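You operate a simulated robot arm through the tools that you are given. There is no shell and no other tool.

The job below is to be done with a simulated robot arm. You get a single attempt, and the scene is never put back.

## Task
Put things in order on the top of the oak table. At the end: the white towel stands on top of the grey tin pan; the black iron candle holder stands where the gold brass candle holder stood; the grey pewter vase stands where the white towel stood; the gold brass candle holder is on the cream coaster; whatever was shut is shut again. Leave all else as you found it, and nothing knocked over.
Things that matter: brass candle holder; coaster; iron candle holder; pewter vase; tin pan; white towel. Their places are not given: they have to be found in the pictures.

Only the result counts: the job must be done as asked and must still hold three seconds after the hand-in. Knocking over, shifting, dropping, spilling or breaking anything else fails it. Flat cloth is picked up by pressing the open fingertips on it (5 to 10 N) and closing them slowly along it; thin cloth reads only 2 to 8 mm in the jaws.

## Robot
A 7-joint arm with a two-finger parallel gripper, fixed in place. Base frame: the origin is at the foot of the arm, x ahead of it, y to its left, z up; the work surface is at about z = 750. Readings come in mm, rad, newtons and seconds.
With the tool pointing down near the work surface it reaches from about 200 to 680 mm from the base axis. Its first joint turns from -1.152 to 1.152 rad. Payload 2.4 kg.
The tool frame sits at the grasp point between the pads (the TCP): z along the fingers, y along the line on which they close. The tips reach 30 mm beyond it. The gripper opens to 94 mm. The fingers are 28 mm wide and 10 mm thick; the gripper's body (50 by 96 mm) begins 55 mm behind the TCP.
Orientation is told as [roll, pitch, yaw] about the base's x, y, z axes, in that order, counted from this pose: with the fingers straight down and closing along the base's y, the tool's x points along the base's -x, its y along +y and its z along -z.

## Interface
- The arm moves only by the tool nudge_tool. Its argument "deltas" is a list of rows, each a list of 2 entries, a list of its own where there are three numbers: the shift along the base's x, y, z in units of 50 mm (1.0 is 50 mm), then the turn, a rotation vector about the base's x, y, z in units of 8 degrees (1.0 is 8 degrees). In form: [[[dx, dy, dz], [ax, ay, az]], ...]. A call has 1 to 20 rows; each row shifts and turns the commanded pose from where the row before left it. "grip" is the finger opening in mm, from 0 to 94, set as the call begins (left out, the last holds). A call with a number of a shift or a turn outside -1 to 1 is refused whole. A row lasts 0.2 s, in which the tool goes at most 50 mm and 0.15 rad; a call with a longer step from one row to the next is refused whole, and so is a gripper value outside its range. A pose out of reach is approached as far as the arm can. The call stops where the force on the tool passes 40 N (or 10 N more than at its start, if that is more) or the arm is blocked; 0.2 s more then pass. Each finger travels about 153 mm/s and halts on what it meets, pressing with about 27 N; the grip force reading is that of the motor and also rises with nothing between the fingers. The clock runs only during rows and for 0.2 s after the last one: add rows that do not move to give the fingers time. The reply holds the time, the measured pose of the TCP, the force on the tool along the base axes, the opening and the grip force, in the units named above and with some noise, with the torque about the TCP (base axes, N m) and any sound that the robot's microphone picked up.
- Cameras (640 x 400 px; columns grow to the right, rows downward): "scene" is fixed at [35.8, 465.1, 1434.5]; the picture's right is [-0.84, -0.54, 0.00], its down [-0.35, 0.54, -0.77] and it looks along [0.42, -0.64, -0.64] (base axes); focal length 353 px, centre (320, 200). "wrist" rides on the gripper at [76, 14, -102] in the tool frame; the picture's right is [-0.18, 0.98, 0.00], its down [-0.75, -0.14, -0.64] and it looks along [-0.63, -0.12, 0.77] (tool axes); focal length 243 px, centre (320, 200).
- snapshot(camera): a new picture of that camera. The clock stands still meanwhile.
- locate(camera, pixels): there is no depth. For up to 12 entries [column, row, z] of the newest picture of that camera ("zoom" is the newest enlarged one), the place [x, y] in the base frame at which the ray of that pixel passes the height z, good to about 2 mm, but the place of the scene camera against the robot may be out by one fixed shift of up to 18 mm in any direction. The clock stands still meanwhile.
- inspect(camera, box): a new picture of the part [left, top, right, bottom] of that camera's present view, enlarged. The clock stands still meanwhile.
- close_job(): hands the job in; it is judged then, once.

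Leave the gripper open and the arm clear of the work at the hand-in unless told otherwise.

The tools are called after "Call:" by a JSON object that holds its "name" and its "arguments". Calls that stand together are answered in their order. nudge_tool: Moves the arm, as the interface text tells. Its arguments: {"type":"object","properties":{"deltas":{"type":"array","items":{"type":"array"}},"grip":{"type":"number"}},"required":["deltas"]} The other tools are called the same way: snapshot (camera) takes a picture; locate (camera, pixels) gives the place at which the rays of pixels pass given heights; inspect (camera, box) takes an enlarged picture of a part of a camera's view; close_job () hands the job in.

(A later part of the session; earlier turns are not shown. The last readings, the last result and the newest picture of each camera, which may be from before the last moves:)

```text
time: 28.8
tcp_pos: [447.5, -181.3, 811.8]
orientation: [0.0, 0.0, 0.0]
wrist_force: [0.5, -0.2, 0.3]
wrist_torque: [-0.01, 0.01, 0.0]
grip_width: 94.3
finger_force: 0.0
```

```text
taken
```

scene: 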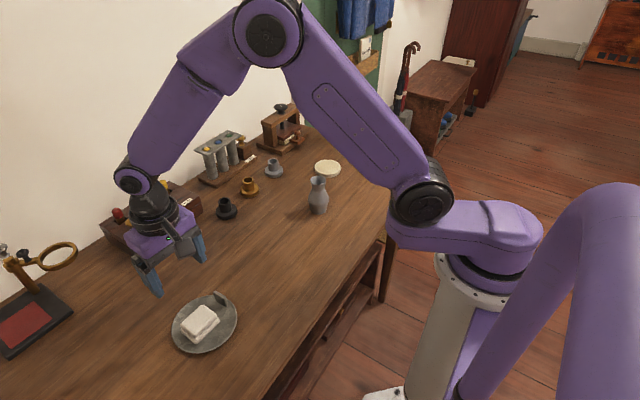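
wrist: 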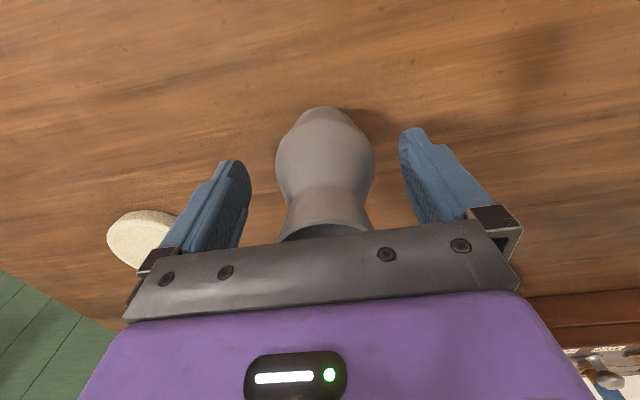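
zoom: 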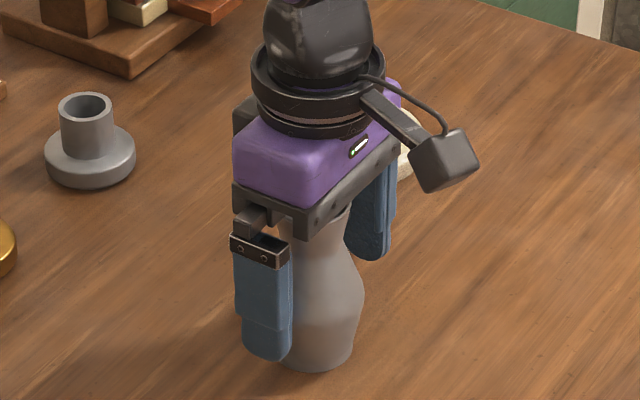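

The vase stands between the fingers, no contact (force ~0). I close gently: first to 66, then on to hold.

Call:
{"name": "nudge_tool", "arguments": {"deltas": [[[0, 0, 0], [0, 0, 0]], [[0, 0, 0], [0, 0, 0]]], "grip": 66}}

Call:
{"name": "nudge_tool", "arguments": {"deltas": [[[0, 0, 0], [0, 0, 0]], [[0, 0, 0], [0, 0, 0]], [[0, 0, 0], [0, 0, 0]]], "grip": 30}}

Call:
{"name": "snapshot", "arguments": {"camera": "wrist"}}

```text
time: 29.4
tcp_pos: [447.2, -182.9, 811.5]
orientation: [-0.001, -0.002, 0.001]
wrist_force: [-0.1, 1.1, -0.6]
wrist_torque: [0.01, 0.01, 0.0]
grip_width: 66.2
finger_force: 0.1
```

```text
time: 30.2
tcp_pos: [446.8, -182.7, 811.4]
orientation: [-0.001, -0.001, -0.001]
wrist_force: [-0.1, -0.8, 0.2]
wrist_torque: [0.0, 0.01, 0.04]
grip_width: 61.0
finger_force: 27.3
```

```text
taken
```

wrist: 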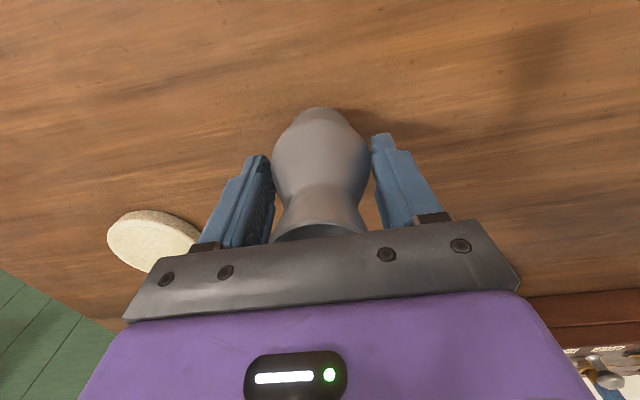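

Held at 61 mm with 27 N. I lift slowly 25 mm and check that it hangs upright.

Call:
{"name": "nudge_tool", "arguments": {"deltas": [[[0, 0, 0.1], [0, 0, 0]], [[0, 0, 0.2], [0, 0, 0]], [[0, 0, 0.2], [0, 0, 0]], [[0, 0, 0], [0, 0, 0]]]}}

Call:
{"name": "inspect", "arguments": {"camera": "scene", "box": [256, 140, 384, 220]}}

Call:
{"name": "snapshot", "arguments": {"camera": "wrist"}}

```text
time: 31.2
tcp_pos: [447.9, -182.2, 836.2]
orientation: [0.0, 0.0, 0.0]
wrist_force: [-0.4, 0.2, -3.1]
wrist_torque: [0.01, 0.01, 0.02]
grip_width: 60.7
finger_force: 27.5
```

```text
5.00 times, centred on (320, 180) of scene
```

zoom: 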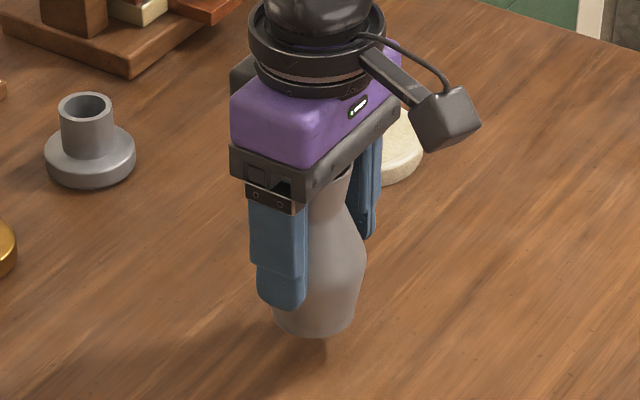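

```text
taken
```

wrist: 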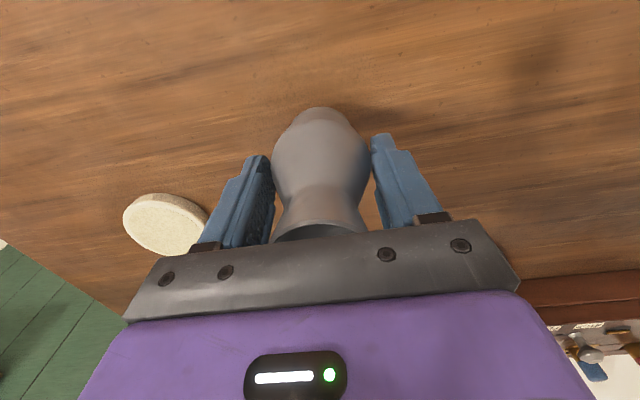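

The vase hangs upright (about 3 N). I raise to z≈876 and carry it to the towel's old place (350,-440.5).

Call:
{"name": "nudge_tool", "arguments": {"deltas": [[[0, 0, 0.4], [0, 0, 0]], [[0, 0, 0.4], [0, 0, 0]], [[-0.15, -0.4, 0], [0, 0, 0]], [[-0.25, -0.68, 0], [0, 0, 0]], [[-0.25, -0.68, 0], [0, 0, 0]], [[-0.25, -0.68, 0], [0, 0, 0]], [[-0.25, -0.68, 0], [0, 0, 0]], [[-0.25, -0.68, 0], [0, 0, 0]], [[-0.25, -0.68, 0], [0, 0, 0]], [[-0.2, -0.45, 0], [0, 0, 0]], [[-0.11, -0.24, 0], [0, 0, 0]], [[0, 0, 0], [0, 0, 0]]]}}

Call:
{"name": "snapshot", "arguments": {"camera": "scene"}}

```text
time: 33.8
tcp_pos: [350.4, -440.4, 876.0]
orientation: [0.0, -0.001, 0.001]
wrist_force: [-0.8, -0.2, -2.2]
wrist_torque: [0.01, 0.01, 0.01]
grip_width: 60.8
finger_force: 27.1
```

```text
taken
```

scene: 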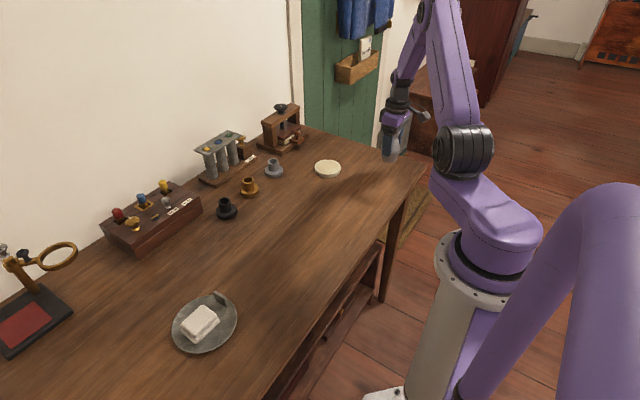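

It is above (350.4,-440.4). I lower to z≈816, then feel for the table in small steps.

Call:
{"name": "nudge_tool", "arguments": {"deltas": [[[0, 0, -0.5], [0, 0, 0]], [[0, 0, -0.4], [0, 0, 0]], [[0, 0, -0.3], [0, 0, 0]], [[0, 0, 0], [0, 0, 0]]]}}

Call:
{"name": "nudge_tool", "arguments": {"deltas": [[[0, 0, -0.05], [0, 0, 0]], [[0, 0, 0], [0, 0, 0]]]}}

```text
time: 34.8
tcp_pos: [349.4, -440.4, 817.0]
orientation: [0.0, -0.001, 0.0]
wrist_force: [0.4, -0.2, -3.1]
wrist_torque: [0.03, 0.01, 0.03]
grip_width: 60.8
finger_force: 26.8
```

```text
time: 35.4
tcp_pos: [349.8, -440.0, 813.6]
orientation: [-0.001, -0.001, 0.0]
wrist_force: [-0.2, 0.3, -2.4]
wrist_torque: [0.0, -0.04, -0.02]
grip_width: 60.6
finger_force: 27.3
```

Still hanging free at 813.6. I go down 2 mm more in 1 mm steps.

Call:
{"name": "nudge_tool", "arguments": {"deltas": [[[0, 0, -0.03], [0, 0, 0]], [[0, 0, 0], [0, 0, 0]]]}}

Call:
{"name": "nudge_tool", "arguments": {"deltas": [[[0, 0, -0.02], [0, 0, 0]], [[0, 0, 0], [0, 0, 0]]]}}

```text
time: 36.0
tcp_pos: [348.4, -441.0, 811.5]
orientation: [-0.001, 0.001, 0.0]
wrist_force: [0.0, -0.5, -2.3]
wrist_torque: [0.01, 0.02, -0.02]
grip_width: 60.8
finger_force: 26.5
```

```text
time: 36.6
tcp_pos: [349.2, -440.3, 811.6]
orientation: [-0.001, 0.0, 0.0]
wrist_force: [-3.6, 4.4, 13.2]
wrist_torque: [0.3, 0.16, 0.05]
grip_width: 60.6
finger_force: 27.2
```

The vase touches the table (13 N). I ease up half a millimetre and open the jaws.

Call:
{"name": "nudge_tool", "arguments": {"deltas": [[[0, 0, 0.01], [0, 0, 0]], [[0, 0, 0], [0, 0, 0]]]}}

Call:
{"name": "nudge_tool", "arguments": {"deltas": [[[0, 0, 0], [0, 0, 0]], [[0, 0, 0], [0, 0, 0]], [[0, 0, 0], [0, 0, 0]]], "grip": 92}}

Call:
{"name": "snapshot", "arguments": {"camera": "wrist"}}

```text
time: 37.2
tcp_pos: [350.1, -440.2, 809.7]
orientation: [0.0, -0.001, -0.001]
wrist_force: [-1.1, 2.0, 0.5]
wrist_torque: [0.02, 0.02, -0.03]
grip_width: 60.6
finger_force: 27.1
```

```text
time: 38.0
tcp_pos: [349.5, -438.8, 811.8]
orientation: [0.002, 0.0, -0.001]
wrist_force: [-0.1, -0.3, -0.4]
wrist_torque: [-0.03, -0.03, -0.01]
grip_width: 92.0
finger_force: 0.1
```

```text
taken
```

wrist: 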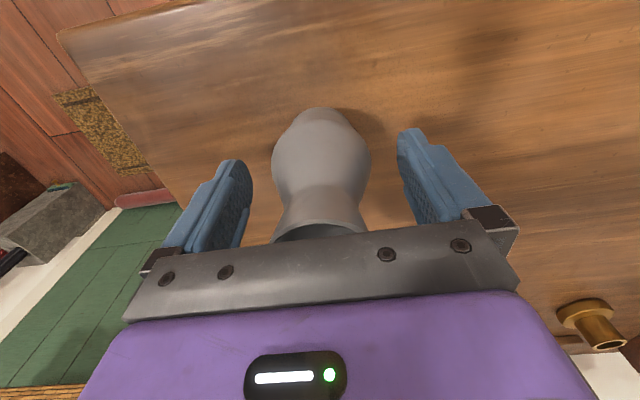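

The vase stands free between the open fingers. I lift straight up to z≈985.

Call:
{"name": "nudge_tool", "arguments": {"deltas": [[[0, 0, 0.3], [0, 0, 0]], [[0, 0, 0.6], [0, 0, 0]], [[0, 0, 0.8], [0, 0, 0]], [[0, 0, 0.9], [0, 0, 0]], [[0, 0, 0.9], [0, 0, 0]], [[0, 0, 0], [0, 0, 0]]]}}

Call:
{"name": "snapshot", "arguments": {"camera": "scene"}}

Call:
{"name": "inspect", "arguments": {"camera": "scene", "box": [300, 110, 444, 200]}}

Call:
{"name": "snapshot", "arguments": {"camera": "wrist"}}

```text
time: 39.4
tcp_pos: [350.1, -438.9, 985.9]
orientation: [0.0, 0.001, 0.0]
wrist_force: [-0.6, -0.4, -0.2]
wrist_torque: [0.0, 0.01, -0.01]
grip_width: 92.1
finger_force: 0.0
```

```text
taken
```

scene: 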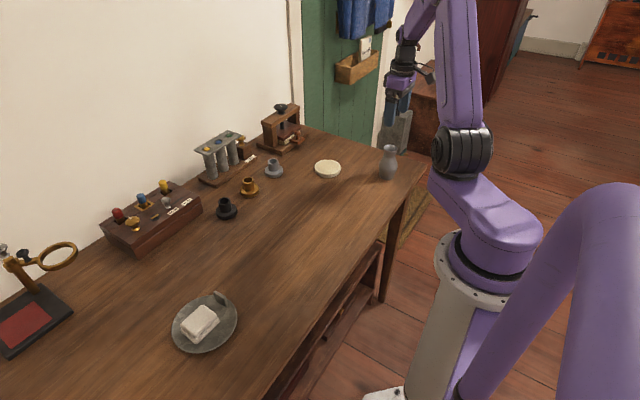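

```text
4.44 times, centred on (372, 155) of scene
```

zoom: 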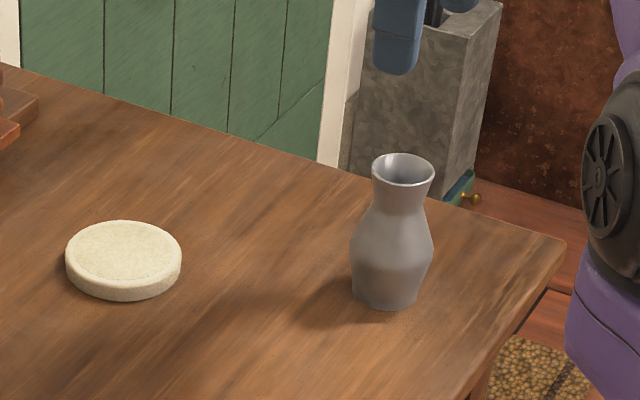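

```text
taken
```

wrist: 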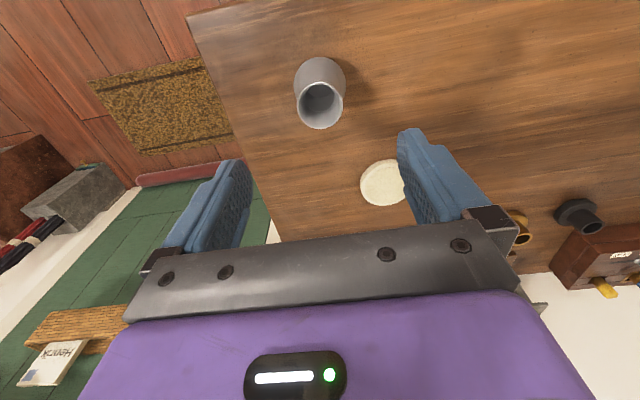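

The vase stands well. Next I move to view the coaster properly from the wrist.

Call:
{"name": "nudge_tool", "arguments": {"deltas": [[[0.1, 0.72, 0], [0, 0, 0]], [[0.1, 0.72, 0], [0, 0, 0]], [[0.1, 0.72, 0], [0, 0, 0]], [[0, 0, 0], [0, 0, 0]]]}}

Call:
{"name": "snapshot", "arguments": {"camera": "wrist"}}

Call:
{"name": "inspect", "arguments": {"camera": "wrist", "box": [260, 150, 388, 230]}}

```text
time: 40.4
tcp_pos: [364.3, -330.4, 986.3]
orientation: [-0.001, -0.001, -0.001]
wrist_force: [-0.6, 0.3, 0.1]
wrist_torque: [0.02, 0.02, -0.01]
grip_width: 91.9
finger_force: 0.1
```

```text
taken
```

wrist: 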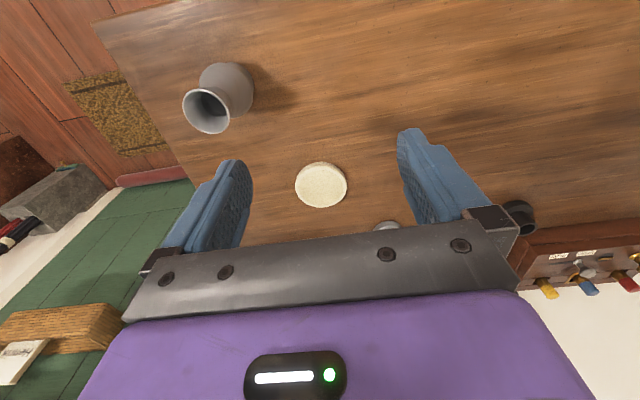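

```text
5.00 times, centred on (324, 190) of wrist
```

zoom: 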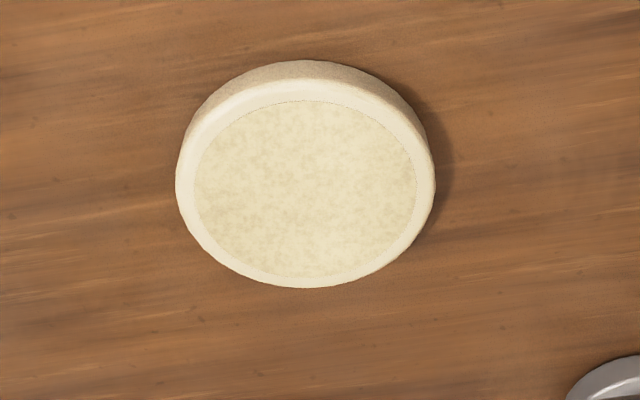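

Call:
{"name": "locate", "arguments": {"camera": "zoom", "pixels": [[305, 187, 758], [305, 187, 762], [305, 187, 766], [176, 185, 760], [435, 182, 760], [315, 288, 760], [300, 61, 752], [194, 187, 762], [416, 187, 762], [305, 100, 762], [305, 277, 762]]}}

```text
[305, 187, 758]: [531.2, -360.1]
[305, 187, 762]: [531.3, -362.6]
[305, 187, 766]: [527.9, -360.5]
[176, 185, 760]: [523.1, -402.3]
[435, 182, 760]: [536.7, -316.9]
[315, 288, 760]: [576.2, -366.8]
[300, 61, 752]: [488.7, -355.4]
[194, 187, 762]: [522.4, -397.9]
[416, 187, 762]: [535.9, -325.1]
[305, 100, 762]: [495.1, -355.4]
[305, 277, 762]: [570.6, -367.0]
```

Coaster centre is about (531,-361.5), about 86 mm wide, top near z≈762. Next I move closer to the two candle holders for an exact look.

Call:
{"name": "nudge_tool", "arguments": {"deltas": [[[0.485, 0.69, -0.215], [0, 0, 0]], [[0.485, 0.69, -0.215], [0, 0, 0]], [[0.485, 0.69, -0.215], [0, 0, 0]], [[0.485, 0.69, -0.215], [0, 0, 0]], [[0.485, 0.69, -0.215], [0, 0, 0]], [[0.485, 0.69, -0.215], [0, 0, 0]], [[0.485, 0.69, -0.215], [0, 0, 0]], [[0.485, 0.69, -0.215], [0, 0, 0]], [[0, 0, 0], [0, 0, 0]]]}}

Call:
{"name": "snapshot", "arguments": {"camera": "wrist"}}

Call:
{"name": "inspect", "arguments": {"camera": "wrist", "box": [240, 140, 400, 240]}}

```text
time: 42.4
tcp_pos: [559.8, -56.7, 901.5]
orientation: [0.0, 0.0, 0.0]
wrist_force: [-0.8, 0.0, -0.4]
wrist_torque: [-0.03, -0.02, 0.0]
grip_width: 92.1
finger_force: 0.0
```

```text
taken
```

wrist: 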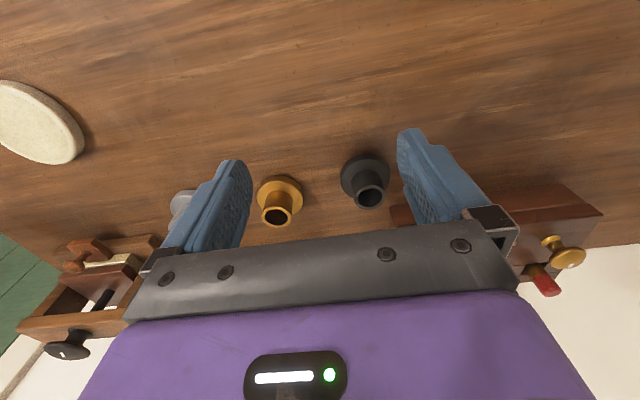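

```text
4.00 times, centred on (320, 190) of wrist
```

zoom: 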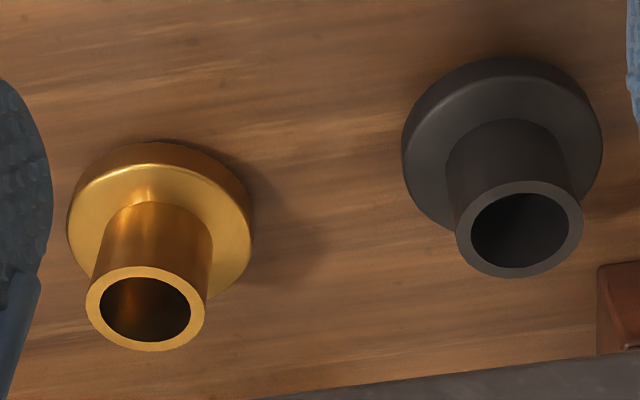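

Call:
{"name": "locate", "arguments": {"camera": "zoom", "pixels": [[147, 309, 792], [147, 309, 797], [160, 232, 762], [150, 142, 752], [86, 305, 795], [206, 310, 795], [519, 229, 792], [519, 229, 797], [502, 148, 762], [500, 57, 752], [455, 228, 795], [583, 230, 795]]}}

```text
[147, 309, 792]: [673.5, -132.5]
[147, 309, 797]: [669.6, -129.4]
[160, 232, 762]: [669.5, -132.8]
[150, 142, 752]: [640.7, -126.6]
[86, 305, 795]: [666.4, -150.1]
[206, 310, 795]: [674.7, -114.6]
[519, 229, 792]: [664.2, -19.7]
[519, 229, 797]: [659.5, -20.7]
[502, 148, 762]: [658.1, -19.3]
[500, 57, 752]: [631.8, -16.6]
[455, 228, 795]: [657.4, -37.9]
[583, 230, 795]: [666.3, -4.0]
```

Brass holder is at about (671,-132) and iron at about (661,-20); sockets about 36 mm, tops near z 795. I now check what stands near them (rack, case) so the hand doesn't touch anything.

Call:
{"name": "inspect", "arguments": {"camera": "scene", "box": [180, 130, 308, 230]}}

Call:
{"name": "inspect", "arguments": {"camera": "wrist", "box": [360, 160, 488, 240]}}

```text
4.00 times, centred on (244, 180) of scene
```

zoom: 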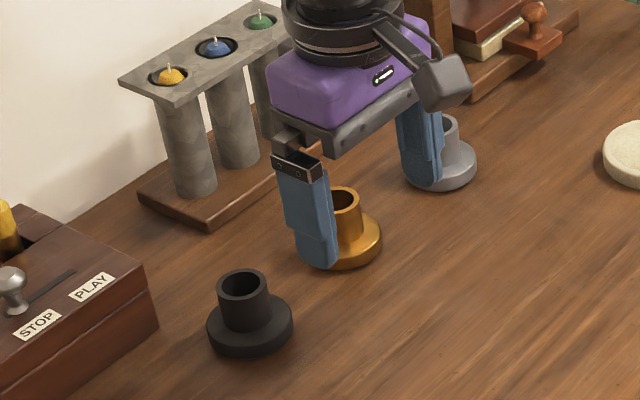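

```text
5.00 times, centred on (424, 200) of wrist
```

zoom: 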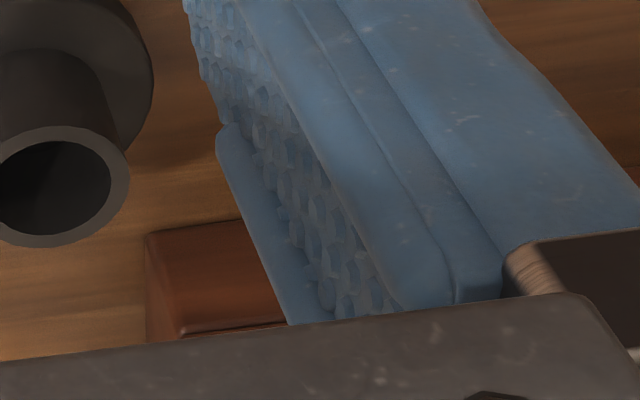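

Call:
{"name": "locate", "arguments": {"camera": "wrist", "pixels": [[390, 207, 750], [396, 226, 780], [408, 204.5, 750]]}}

Call:
{"name": "snapshot", "arguments": {"camera": "scene"}}

Call:
{"name": "locate", "arguments": {"camera": "scene", "pixels": [[224.75, 201.25, 795], [250, 179.5, 795], [203.5, 211.5, 750], [200.5, 196.5, 800], [216, 187.5, 750], [216, 184, 760], [246, 166, 760], [194, 152, 900], [327.9, 166.7, 762]]}}

```text
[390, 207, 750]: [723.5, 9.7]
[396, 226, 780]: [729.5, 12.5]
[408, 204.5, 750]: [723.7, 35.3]
```

```text
taken
```

scene: 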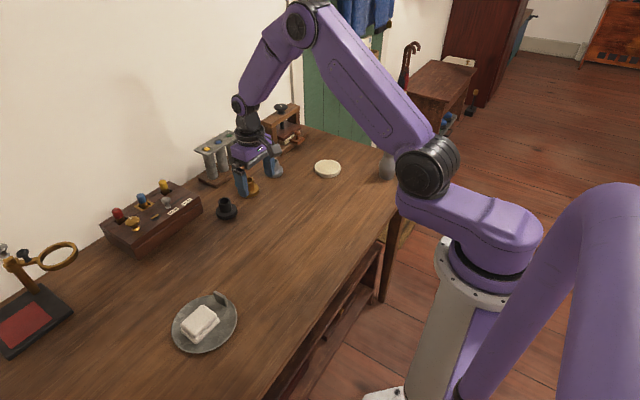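

```text
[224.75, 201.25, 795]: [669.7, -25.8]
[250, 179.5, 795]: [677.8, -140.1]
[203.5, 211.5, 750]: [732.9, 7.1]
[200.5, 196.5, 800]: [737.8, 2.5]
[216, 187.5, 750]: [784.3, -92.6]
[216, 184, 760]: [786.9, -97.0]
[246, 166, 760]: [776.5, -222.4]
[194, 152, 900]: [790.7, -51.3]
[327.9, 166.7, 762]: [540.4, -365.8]
```

The case's corner is at about (723,10) and the rack at x≥776, so there is room. The brass holder is near the reach limit (684 mm), so I tilt the fingers 15° outward (about y) while moving above it, jaws at 70.

Call:
{"name": "nudge_tool", "arguments": {"deltas": [[[0.7, -0.5, 0], [0, -0.625, 0]], [[0.7, -0.5, 0], [0, -0.625, 0]], [[0.7, -0.5, 0], [0, -0.625, 0]], [[0, 0, 0], [0, 0, 0]], [[0, 0, 0], [0, 0, 0]]], "grip": 70}}

Call:
{"name": "snapshot", "arguments": {"camera": "wrist"}}

Call:
{"name": "inspect", "arguments": {"camera": "scene", "box": [180, 120, 308, 220]}}

```text
time: 43.6
tcp_pos: [663.7, -132.0, 900.5]
orientation: [0.001, -0.262, 0.004]
wrist_force: [0.1, 0.0, -0.6]
wrist_torque: [0.01, 0.02, 0.01]
grip_width: 69.8
finger_force: 0.0
```

```text
taken
```

wrist: 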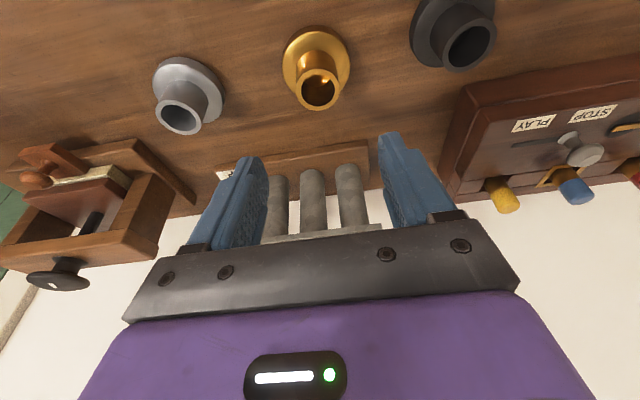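

```text
4.00 times, centred on (244, 170) of scene
```

zoom: 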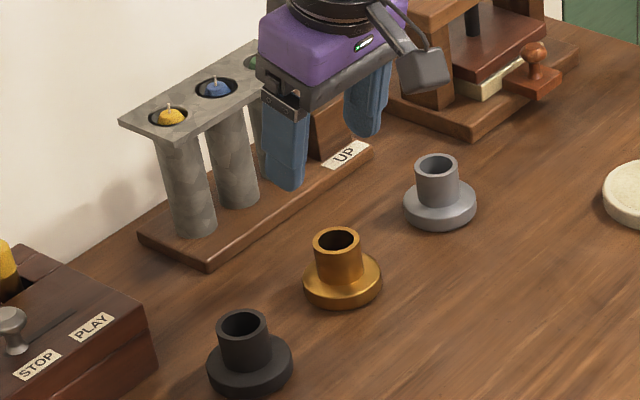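

The pose is reached (663.7,-132,900.5, tilt -0.262). I check the brass holder's place from here: socket ring at about (319,89).

Call:
{"name": "inspect", "arguments": {"camera": "wrist", "box": [256, 20, 384, 120]}}

```text
4.00 times, centred on (320, 70) of wrist
```

zoom: 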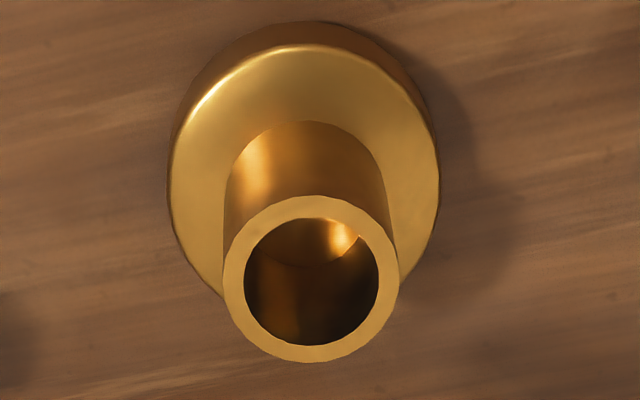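

Call:
{"name": "locate", "arguments": {"camera": "zoom", "pixels": [[311, 279, 792], [311, 279, 795], [311, 279, 798], [222, 279, 795], [400, 279, 795], [305, 170, 762], [305, 170, 758], [172, 170, 760], [438, 170, 760], [305, 22, 752]]}}

```text
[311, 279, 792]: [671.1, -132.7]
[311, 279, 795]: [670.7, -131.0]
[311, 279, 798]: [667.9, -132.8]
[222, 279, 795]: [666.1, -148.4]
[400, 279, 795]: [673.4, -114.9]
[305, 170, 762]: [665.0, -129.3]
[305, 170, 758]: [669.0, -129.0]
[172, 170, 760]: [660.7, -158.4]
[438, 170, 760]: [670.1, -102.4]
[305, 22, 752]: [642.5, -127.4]
```

Brass centre is (670,-131.5). I lower straight to z≈832 first.

Call:
{"name": "nudge_tool", "arguments": {"deltas": [[[0.03, 0.01, -0.4], [0, 0, 0]], [[0, 0, -0.5], [0, 0, 0]], [[0, 0, -0.46], [0, 0, 0]], [[0, 0, 0], [0, 0, 0]]]}}

Call:
{"name": "inspect", "arguments": {"camera": "scene", "box": [180, 130, 308, 230]}}

Call:
{"name": "snapshot", "arguments": {"camera": "wrist"}}

```text
time: 44.6
tcp_pos: [665.2, -130.3, 832.8]
orientation: [0.0, -0.262, 0.001]
wrist_force: [0.1, 0.3, 0.0]
wrist_torque: [0.01, -0.01, -0.02]
grip_width: 70.2
finger_force: 0.0
```

```text
4.00 times, centred on (244, 180) of scene
```

zoom: 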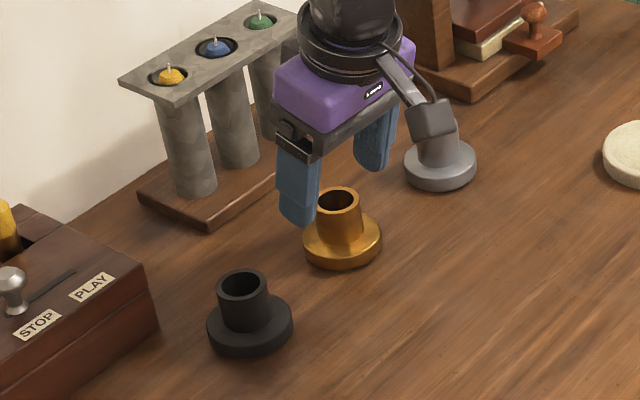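

```text
taken
```

wrist: 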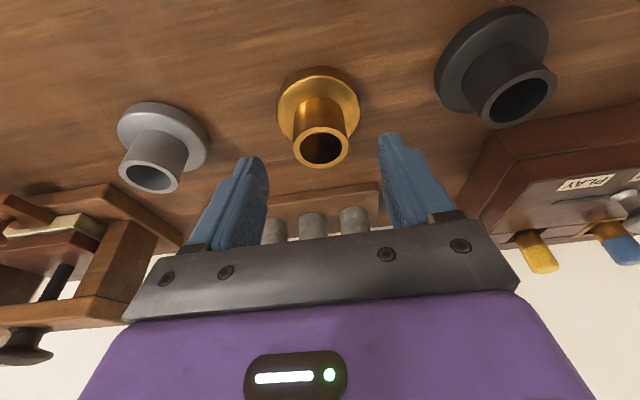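

The holder stands centred between the fingers. I lower to z≈801 (tips just above the base disc).

Call:
{"name": "nudge_tool", "arguments": {"deltas": [[[0, -0.02, -0.3], [0, 0, 0]], [[0, 0, -0.32], [0, 0, 0]], [[0, 0, 0], [0, 0, 0]]]}}

Call:
{"name": "inspect", "arguments": {"camera": "scene", "box": [212, 155, 276, 205]}}

Call:
{"name": "snapshot", "arguments": {"camera": "wrist"}}

```text
time: 45.4
tcp_pos: [664.0, -131.5, 801.4]
orientation: [0.001, -0.261, 0.001]
wrist_force: [0.4, 0.1, -0.3]
wrist_torque: [-0.01, -0.02, 0.03]
grip_width: 69.9
finger_force: 0.1
```

```text
8.00 times, centred on (244, 180) of scene
```

zoom: 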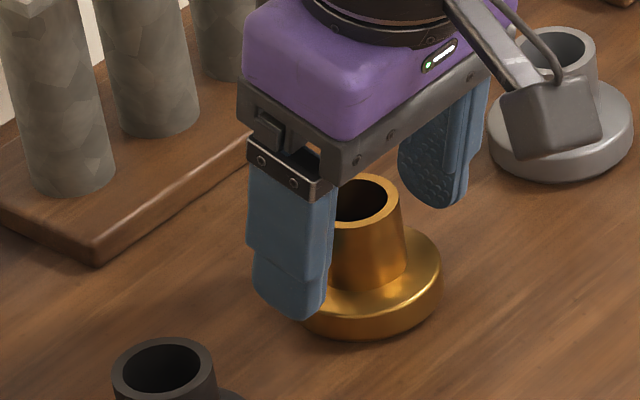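

```text
taken
```

wrist: 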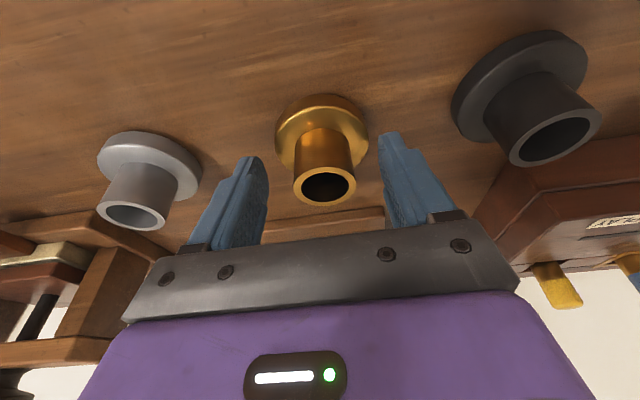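

Fingers are beside the socket with no contact. I close gently: to 42, then to hold.

Call:
{"name": "nudge_tool", "arguments": {"deltas": [[[0, 0, 0], [0, 0, 0]], [[0, 0, 0], [0, 0, 0]]], "grip": 42}}

Call:
{"name": "nudge_tool", "arguments": {"deltas": [[[0, 0, 0], [0, 0, 0]], [[0, 0, 0], [0, 0, 0]], [[0, 0, 0], [0, 0, 0]]], "grip": 15}}

Call:
{"name": "inspect", "arguments": {"camera": "scene", "box": [212, 155, 276, 205]}}

Call:
{"name": "snapshot", "arguments": {"camera": "wrist"}}

```text
time: 46.0
tcp_pos: [663.7, -132.5, 801.1]
orientation: [0.0, -0.262, -0.001]
wrist_force: [-0.4, -0.2, 0.0]
wrist_torque: [-0.02, -0.01, 0.01]
grip_width: 41.8
finger_force: 0.0
```

```text
time: 46.8
tcp_pos: [665.1, -130.9, 802.4]
orientation: [-0.001, -0.263, 0.001]
wrist_force: [0.6, 1.4, 1.9]
wrist_torque: [-0.03, 0.01, -0.02]
grip_width: 35.1
finger_force: 27.0
```

```text
8.00 times, centred on (244, 180) of scene
```

zoom: 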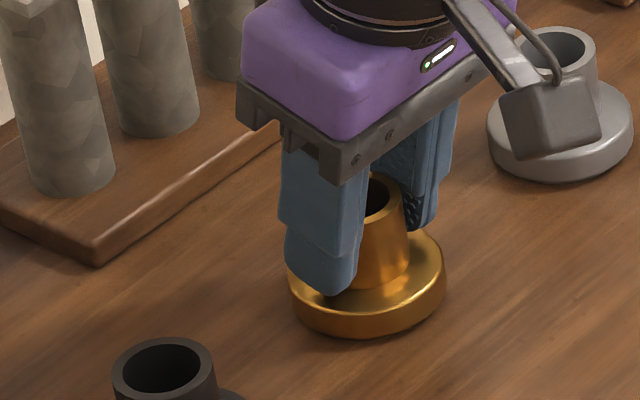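

```text
taken
```

wrist: 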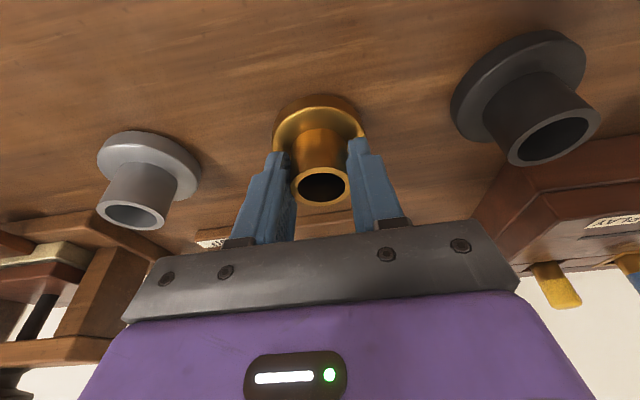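

Held at 35 mm with 27 N. I lift gently and check.

Call:
{"name": "nudge_tool", "arguments": {"deltas": [[[0, 0, 0.1], [0, 0, 0]], [[0, 0, 0.3], [0, 0, 0]], [[0, 0, 0.5], [0, 0, 0]], [[0, 0, 0.7], [0, 0, 0]], [[0, 0, 0], [0, 0, 0]]]}}

Call:
{"name": "inspect", "arguments": {"camera": "scene", "box": [196, 120, 292, 195]}}

Call:
{"name": "snapshot", "arguments": {"camera": "wrist"}}

```text
time: 48.0
tcp_pos: [662.7, -134.1, 880.7]
orientation: [0.002, -0.261, 0.001]
wrist_force: [0.1, 0.2, -3.3]
wrist_torque: [0.02, 0.01, -0.01]
grip_width: 34.6
finger_force: 27.7
```

```text
5.33 times, centred on (244, 158) of scene
```

zoom: 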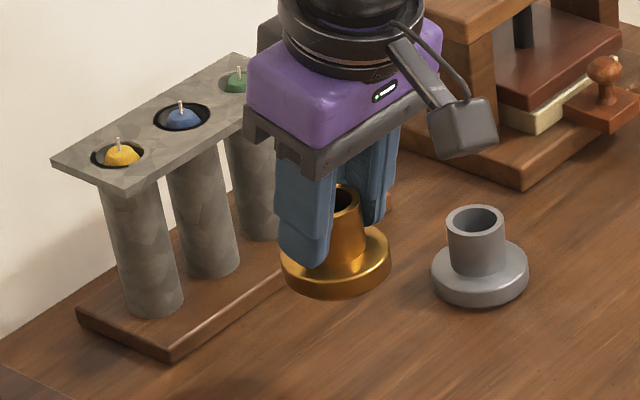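

```text
taken
```

wrist: 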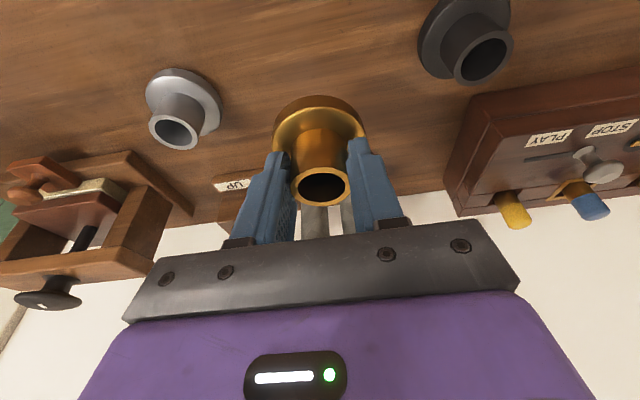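

It hangs upright (3 N). I carry it at z≈880 to above the coaster (holder centre to (531,-361.5)).

Call:
{"name": "nudge_tool", "arguments": {"deltas": [[[-0.1735, -0.2878, 0], [0, 0, 0]], [[-0.347, -0.5755, 0], [0, 0, 0]], [[-0.347, -0.5755, 0], [0, 0, 0]], [[-0.347, -0.5755, 0], [0, 0, 0]], [[-0.347, -0.5755, 0], [0, 0, 0]], [[-0.347, -0.5755, 0], [0, 0, 0]], [[-0.347, -0.5755, 0], [0, 0, 0]], [[-0.347, -0.5755, 0], [0, 0, 0]], [[-0.1735, -0.2878, 0], [0, 0, 0]], [[0, 0, 0], [0, 0, 0]]]}}

Call:
{"name": "snapshot", "arguments": {"camera": "wrist"}}

Call:
{"name": "inspect", "arguments": {"camera": "scene", "box": [270, 110, 398, 190]}}

```text
time: 50.2
tcp_pos: [526.0, -361.2, 882.8]
orientation: [0.002, -0.264, 0.002]
wrist_force: [-0.2, -0.1, -4.3]
wrist_torque: [0.02, -0.02, -0.01]
grip_width: 35.2
finger_force: 27.2
```

```text
taken
```

wrist: 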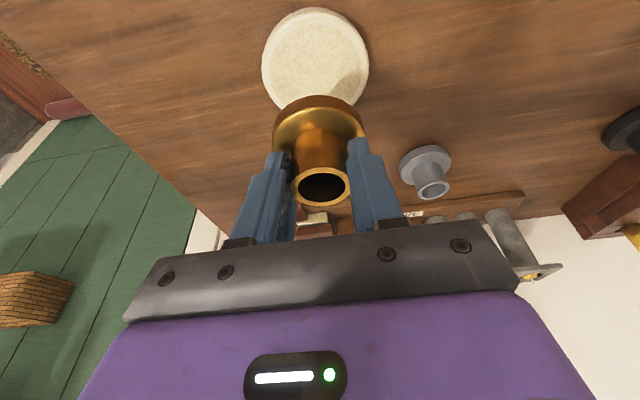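

```text
5.00 times, centred on (334, 150) of scene
```

zoom: 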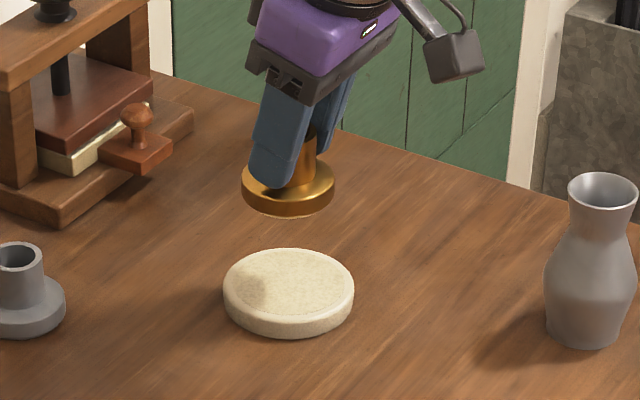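

Call:
{"name": "locate", "arguments": {"camera": "wrist", "pixels": [[262, 65, 760], [369, 65, 760], [315, 8, 752]]}}

```text
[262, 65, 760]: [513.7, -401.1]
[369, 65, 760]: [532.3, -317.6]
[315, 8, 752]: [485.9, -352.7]
```

The coaster centre again reads about (529–531,-361), so the holder is above it. I lower to z≈820 and then feel for contact.

Call:
{"name": "nudge_tool", "arguments": {"deltas": [[[-0.02, 0.01, -0.5], [0, 0, 0]], [[0, 0, -0.45], [0, 0, 0]], [[0, 0, -0.27], [0, 0, 0]], [[0, 0, 0], [0, 0, 0]]]}}

Call:
{"name": "nudge_tool", "arguments": {"deltas": [[[0, 0, -0.04], [0, 0, 0]], [[0, 0, 0], [0, 0, 0]]]}}

Call:
{"name": "inspect", "arguments": {"camera": "scene", "box": [270, 120, 398, 200]}}

```text
time: 51.2
tcp_pos: [526.4, -362.6, 821.5]
orientation: [0.0, -0.262, -0.001]
wrist_force: [-0.2, 0.1, -3.5]
wrist_torque: [0.01, 0.02, -0.04]
grip_width: 34.9
finger_force: 26.9
```

```text
time: 51.8
tcp_pos: [525.3, -361.6, 819.0]
orientation: [-0.002, -0.261, 0.001]
wrist_force: [0.5, 0.5, -3.8]
wrist_torque: [0.01, 0.05, -0.01]
grip_width: 34.9
finger_force: 27.2
```

```text
5.00 times, centred on (334, 160) of scene
```

zoom: 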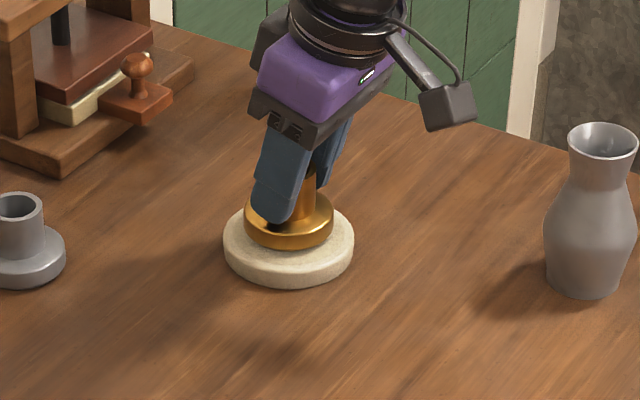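

Centred over the coaster and just above it, no contact yet (819). I lower in 2 mm steps.

Call:
{"name": "nudge_tool", "arguments": {"deltas": [[[0, 0, -0.04], [0, 0, 0]], [[0, 0, 0], [0, 0, 0]]]}}

Call:
{"name": "nudge_tool", "arguments": {"deltas": [[[0, 0, -0.03], [0, 0, 0]], [[0, 0, 0], [0, 0, 0]]]}}

```text
time: 52.4
tcp_pos: [525.1, -363.0, 817.9]
orientation: [0.0, -0.259, 0.001]
wrist_force: [-0.7, 0.8, 1.4]
wrist_torque: [0.09, 0.08, 0.0]
grip_width: 35.2
finger_force: 27.0
```

```text
time: 53.0
tcp_pos: [525.5, -361.8, 817.1]
orientation: [-0.004, -0.265, 0.002]
wrist_force: [-1.2, 0.7, 13.3]
wrist_torque: [0.2, -0.05, 0.0]
grip_width: 35.0
finger_force: 26.4
```

Contact: 13 N. I ease up 1 mm and open the jaws to 60.

Call:
{"name": "nudge_tool", "arguments": {"deltas": [[[0, 0, 0.015], [0, 0, 0]], [[0, 0, 0], [0, 0, 0]]]}}

Call:
{"name": "nudge_tool", "arguments": {"deltas": [[[0, 0, 0], [0, 0, 0]], [[0, 0, 0], [0, 0, 0]], [[0, 0, 0], [0, 0, 0]]], "grip": 64}}

Call:
{"name": "snapshot", "arguments": {"camera": "wrist"}}

Call:
{"name": "inspect", "arguments": {"camera": "scene", "box": [290, 130, 370, 180]}}

```text
time: 53.6
tcp_pos: [525.2, -361.8, 817.3]
orientation: [-0.003, -0.263, 0.002]
wrist_force: [5.0, -1.2, 9.9]
wrist_torque: [0.03, -0.26, -0.06]
grip_width: 35.1
finger_force: 27.2
```

```text
time: 54.4
tcp_pos: [523.4, -360.9, 817.2]
orientation: [0.001, -0.262, 0.003]
wrist_force: [0.2, 2.7, 11.0]
wrist_torque: [-0.22, 0.06, 0.02]
grip_width: 62.1
finger_force: 0.1
```

```text
taken
```

wrist: 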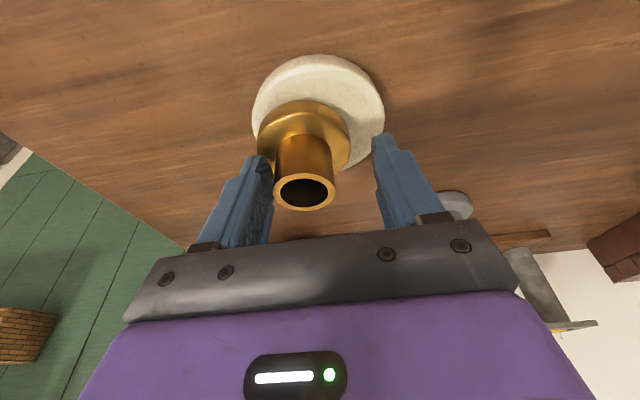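

```text
8.00 times, centred on (330, 155) of scene
```

zoom: 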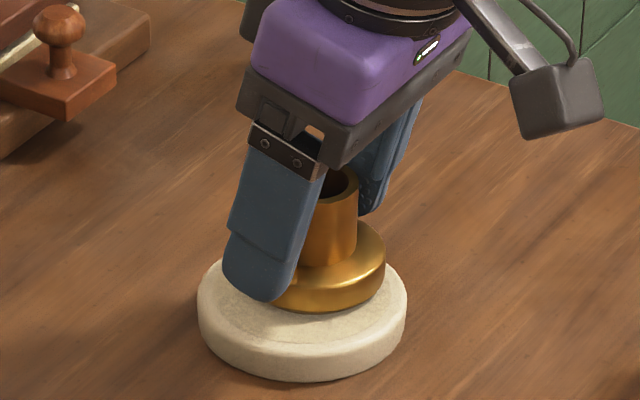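

The holder shifted toward -y while opening: a fingertip seems to press on its base disc (11 N). I raise the hand a little to free it, then look.

Call:
{"name": "nudge_tool", "arguments": {"deltas": [[[0, 0, 0.06], [0, 0, 0]], [[0, 0, 0.1], [0, 0, 0]], [[0, 0, 0], [0, 0, 0]]]}}

Call:
{"name": "snapshot", "arguments": {"camera": "wrist"}}

Call:
{"name": "inspect", "arguments": {"camera": "scene", "box": [290, 130, 370, 180]}}

```text
time: 55.2
tcp_pos: [524.6, -361.8, 822.1]
orientation: [0.0, -0.26, 0.001]
wrist_force: [0.4, -1.0, -0.5]
wrist_torque: [-0.01, 0.03, 0.02]
grip_width: 63.9
finger_force: 0.1
```

```text
taken
```

wrist: 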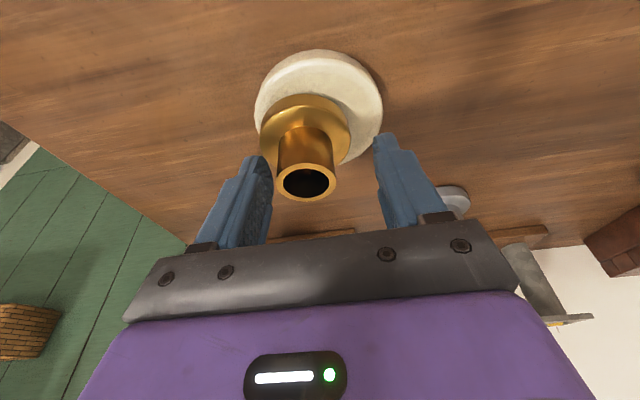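

```text
8.00 times, centred on (330, 155) of scene
```

zoom: 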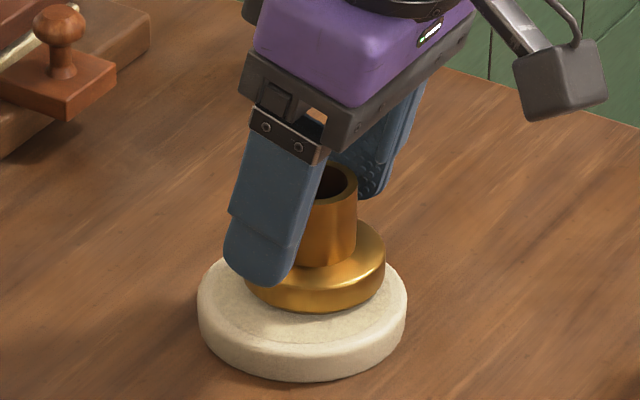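

The holder stands flat but off-centre on the coaster. I measure: ring at (306,184), coaster's edges at (253,103) and (383,103).

Call:
{"name": "inspect", "arguments": {"camera": "wrist", "box": [240, 40, 400, 210]}}

Call:
{"name": "locate", "arguments": {"camera": "wrist", "pixels": [[306, 183, 808], [276, 182, 808], [336, 182, 808], [260, 140, 772], [350, 140, 772], [253, 105, 760], [383, 108, 760], [318, 50, 752]]}}

```text
2.35 times, centred on (320, 125) of wrist
```

zoom: 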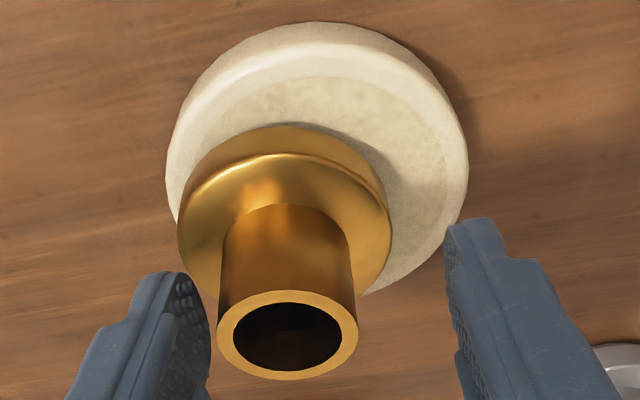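

```text
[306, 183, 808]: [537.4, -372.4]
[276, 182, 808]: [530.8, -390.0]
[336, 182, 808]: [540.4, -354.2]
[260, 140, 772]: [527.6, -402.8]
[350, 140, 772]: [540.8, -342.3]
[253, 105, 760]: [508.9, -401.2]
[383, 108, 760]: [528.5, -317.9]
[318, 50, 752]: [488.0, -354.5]
```

The holder is at about (536,-372), coaster centre about (530,-361); it's off by about 12 mm. I re-grip it higher on the socket (so tips don't touch the disc): first shift the hand over it.

Call:
{"name": "nudge_tool", "arguments": {"deltas": [[[0.09, -0.21, 0.02], [0, 0, 0]], [[0, 0, 0], [0, 0, 0]]]}}

Call:
{"name": "snapshot", "arguments": {"camera": "wrist"}}

Call:
{"name": "inspect", "arguments": {"camera": "wrist", "box": [240, 80, 400, 220]}}

Call:
{"name": "inspect", "arguments": {"camera": "scene", "box": [290, 130, 370, 180]}}

```text
time: 55.8
tcp_pos: [528.7, -370.7, 825.4]
orientation: [0.0, -0.262, 0.0]
wrist_force: [-0.1, 0.7, -0.3]
wrist_torque: [-0.01, -0.02, 0.0]
grip_width: 64.0
finger_force: 0.0
```

```text
taken
```

wrist: 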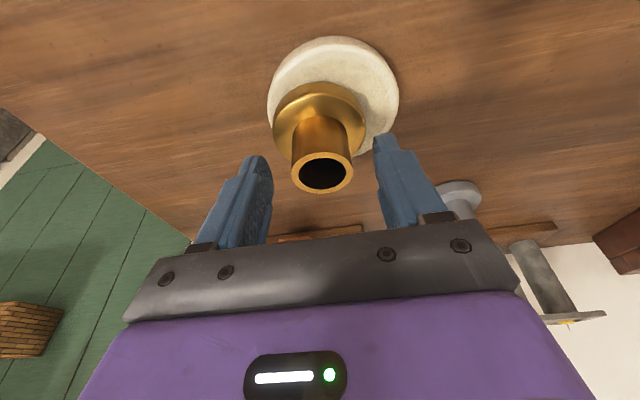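

```text
2.86 times, centred on (320, 150) of wrist
```

zoom: 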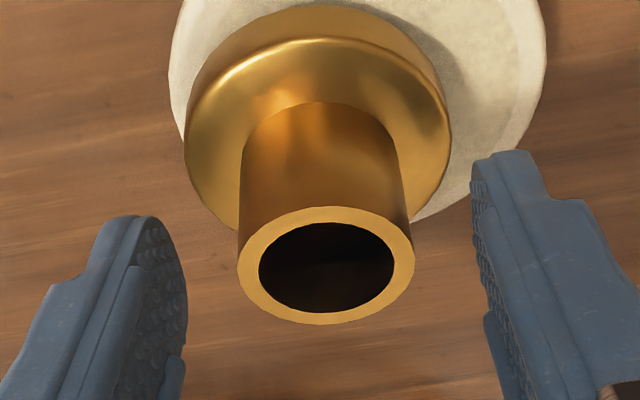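

```text
8.00 times, centred on (330, 155) of scene
```

zoom: 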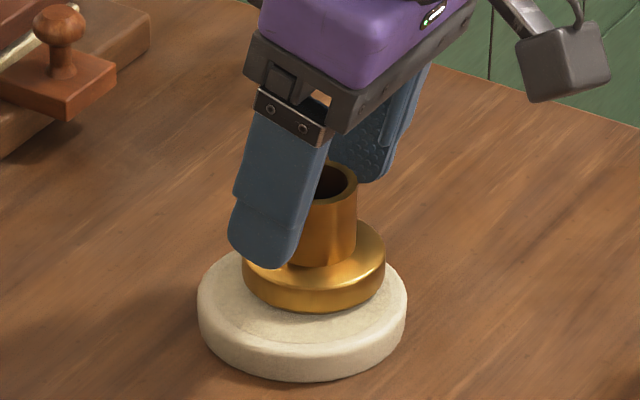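

Call:
{"name": "locate", "arguments": {"camera": "wrist", "pixels": [[322, 172.5, 810], [291.5, 172, 810], [353, 172, 810], [274, 128, 775], [365, 128, 775]]}}

```text
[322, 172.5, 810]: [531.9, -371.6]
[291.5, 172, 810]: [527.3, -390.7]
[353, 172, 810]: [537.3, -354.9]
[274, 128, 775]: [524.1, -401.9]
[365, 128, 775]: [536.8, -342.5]
```

The holder is centred between the fingers. I lower 2.5 mm and close gently.

Call:
{"name": "nudge_tool", "arguments": {"deltas": [[[0, 0, -0.05], [0, 0, 0]], [[0, 0, 0], [0, 0, 0]]], "grip": 42}}

Call:
{"name": "nudge_tool", "arguments": {"deltas": [[[0, 0, 0], [0, 0, 0]], [[0, 0, 0], [0, 0, 0]], [[0, 0, 0], [0, 0, 0]]], "grip": 15}}

Call:
{"name": "inspect", "arguments": {"camera": "scene", "box": [290, 130, 370, 180]}}

```text
time: 56.4
tcp_pos: [529.2, -371.8, 823.3]
orientation: [0.0, -0.262, 0.0]
wrist_force: [0.0, -1.5, -0.2]
wrist_torque: [0.0, -0.01, 0.02]
grip_width: 42.1
finger_force: 0.0
```

```text
time: 57.2
tcp_pos: [529.4, -372.1, 823.4]
orientation: [0.001, -0.263, 0.0]
wrist_force: [0.8, 0.3, 0.2]
wrist_torque: [0.0, 0.01, 0.02]
grip_width: 35.1
finger_force: 27.0
```

```text
8.00 times, centred on (330, 155) of scene
```

zoom: 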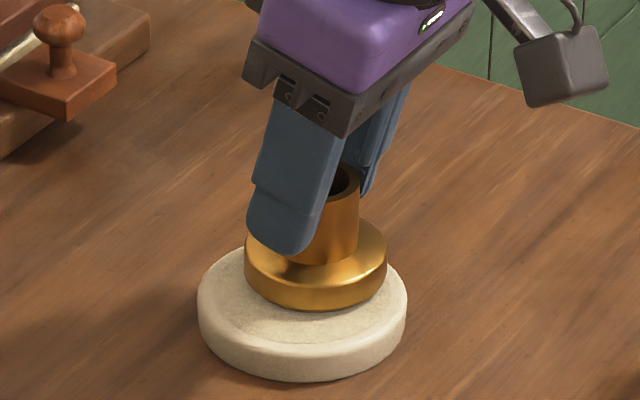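

Held at 35 mm. Before lifting I measure the disc's near edge and the coaster's near edge from the last wrist picture to get the exact correction.

Call:
{"name": "locate", "arguments": {"camera": "wrist", "pixels": [[323.5, 81.75, 765], [323.5, 81.75, 768], [332, 37, 751], [267, 97, 761], [399, 100, 761], [322, 172.5, 808]]}}

```text
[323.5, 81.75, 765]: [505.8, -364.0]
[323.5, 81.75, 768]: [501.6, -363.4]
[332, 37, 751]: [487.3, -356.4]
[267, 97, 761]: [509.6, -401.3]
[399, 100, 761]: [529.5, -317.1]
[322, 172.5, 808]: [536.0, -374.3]
```

The holder must go by (-3,+12) mm. I lift it 8 mm, shift, and look.

Call:
{"name": "nudge_tool", "arguments": {"deltas": [[[0, 0, 0.08], [0, 0, 0]], [[0, 0, 0.08], [0, 0, 0]], [[-0.03, 0.12, 0], [0, 0, 0]], [[-0.03, 0.12, 0], [0, 0, 0]], [[0, 0, 0], [0, 0, 0]]]}}

Call:
{"name": "inspect", "arguments": {"camera": "scene", "box": [290, 130, 370, 180]}}

Call:
{"name": "snapshot", "arguments": {"camera": "wrist"}}

```text
time: 58.4
tcp_pos: [525.9, -359.9, 830.8]
orientation: [-0.001, -0.263, 0.001]
wrist_force: [-0.2, 0.0, -3.9]
wrist_torque: [0.0, 0.0, 0.0]
grip_width: 34.9
finger_force: 26.9
```

```text
8.00 times, centred on (330, 155) of scene
```

zoom: 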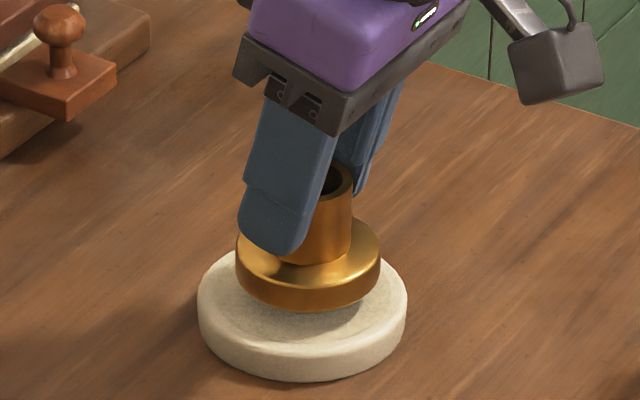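

```text
taken
```

wrist: 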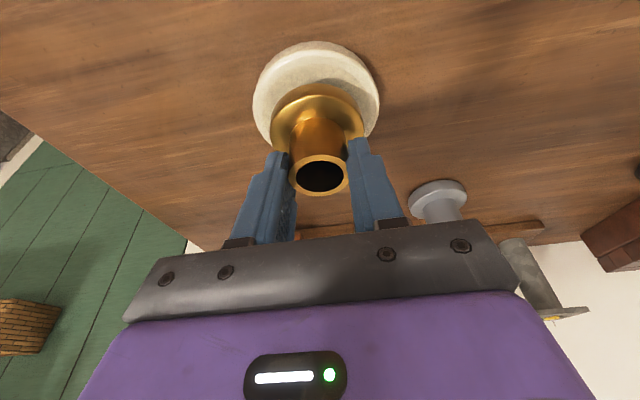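

It hangs just above the coaster's centre. I lower 7.5 mm to nearly the rest height and read the force.

Call:
{"name": "nudge_tool", "arguments": {"deltas": [[[0, 0, -0.08], [0, 0, 0]], [[0, 0, -0.07], [0, 0, 0]], [[0, 0, 0], [0, 0, 0]], [[0, 0, 0], [0, 0, 0]]]}}

Call:
{"name": "nudge_tool", "arguments": {"deltas": [[[0, 0, -0.01], [0, 0, 0]], [[0, 0, 0], [0, 0, 0]]]}}

```text
time: 59.4
tcp_pos: [526.0, -360.5, 822.1]
orientation: [0.002, -0.262, 0.001]
wrist_force: [-0.4, 0.3, -3.9]
wrist_torque: [0.04, 0.04, 0.0]
grip_width: 34.9
finger_force: 26.5
```

```text
time: 60.0
tcp_pos: [526.4, -359.3, 822.8]
orientation: [0.001, -0.262, 0.0]
wrist_force: [0.1, 0.0, -3.3]
wrist_torque: [-0.01, 0.03, 0.02]
grip_width: 34.9
finger_force: 27.1
```

Call:
{"name": "nudge_tool", "arguments": {"deltas": [[[0, 0, -0.01], [0, 0, 0]], [[0, 0, 0], [0, 0, 0]]]}}

Call:
{"name": "nudge_tool", "arguments": {"deltas": [[[0, 0, -0.01], [0, 0, 0]], [[0, 0, 0], [0, 0, 0]]]}}

```text
time: 60.6
tcp_pos: [525.3, -359.7, 822.7]
orientation: [0.0, -0.262, 0.0]
wrist_force: [-0.2, 0.5, -0.9]
wrist_torque: [0.03, 0.06, 0.01]
grip_width: 34.7
finger_force: 26.9
```

```text
time: 61.2
tcp_pos: [527.6, -360.2, 823.2]
orientation: [-0.001, -0.265, -0.001]
wrist_force: [0.8, 1.2, 2.6]
wrist_torque: [0.09, 0.01, 0.03]
grip_width: 34.7
finger_force: 26.5
```

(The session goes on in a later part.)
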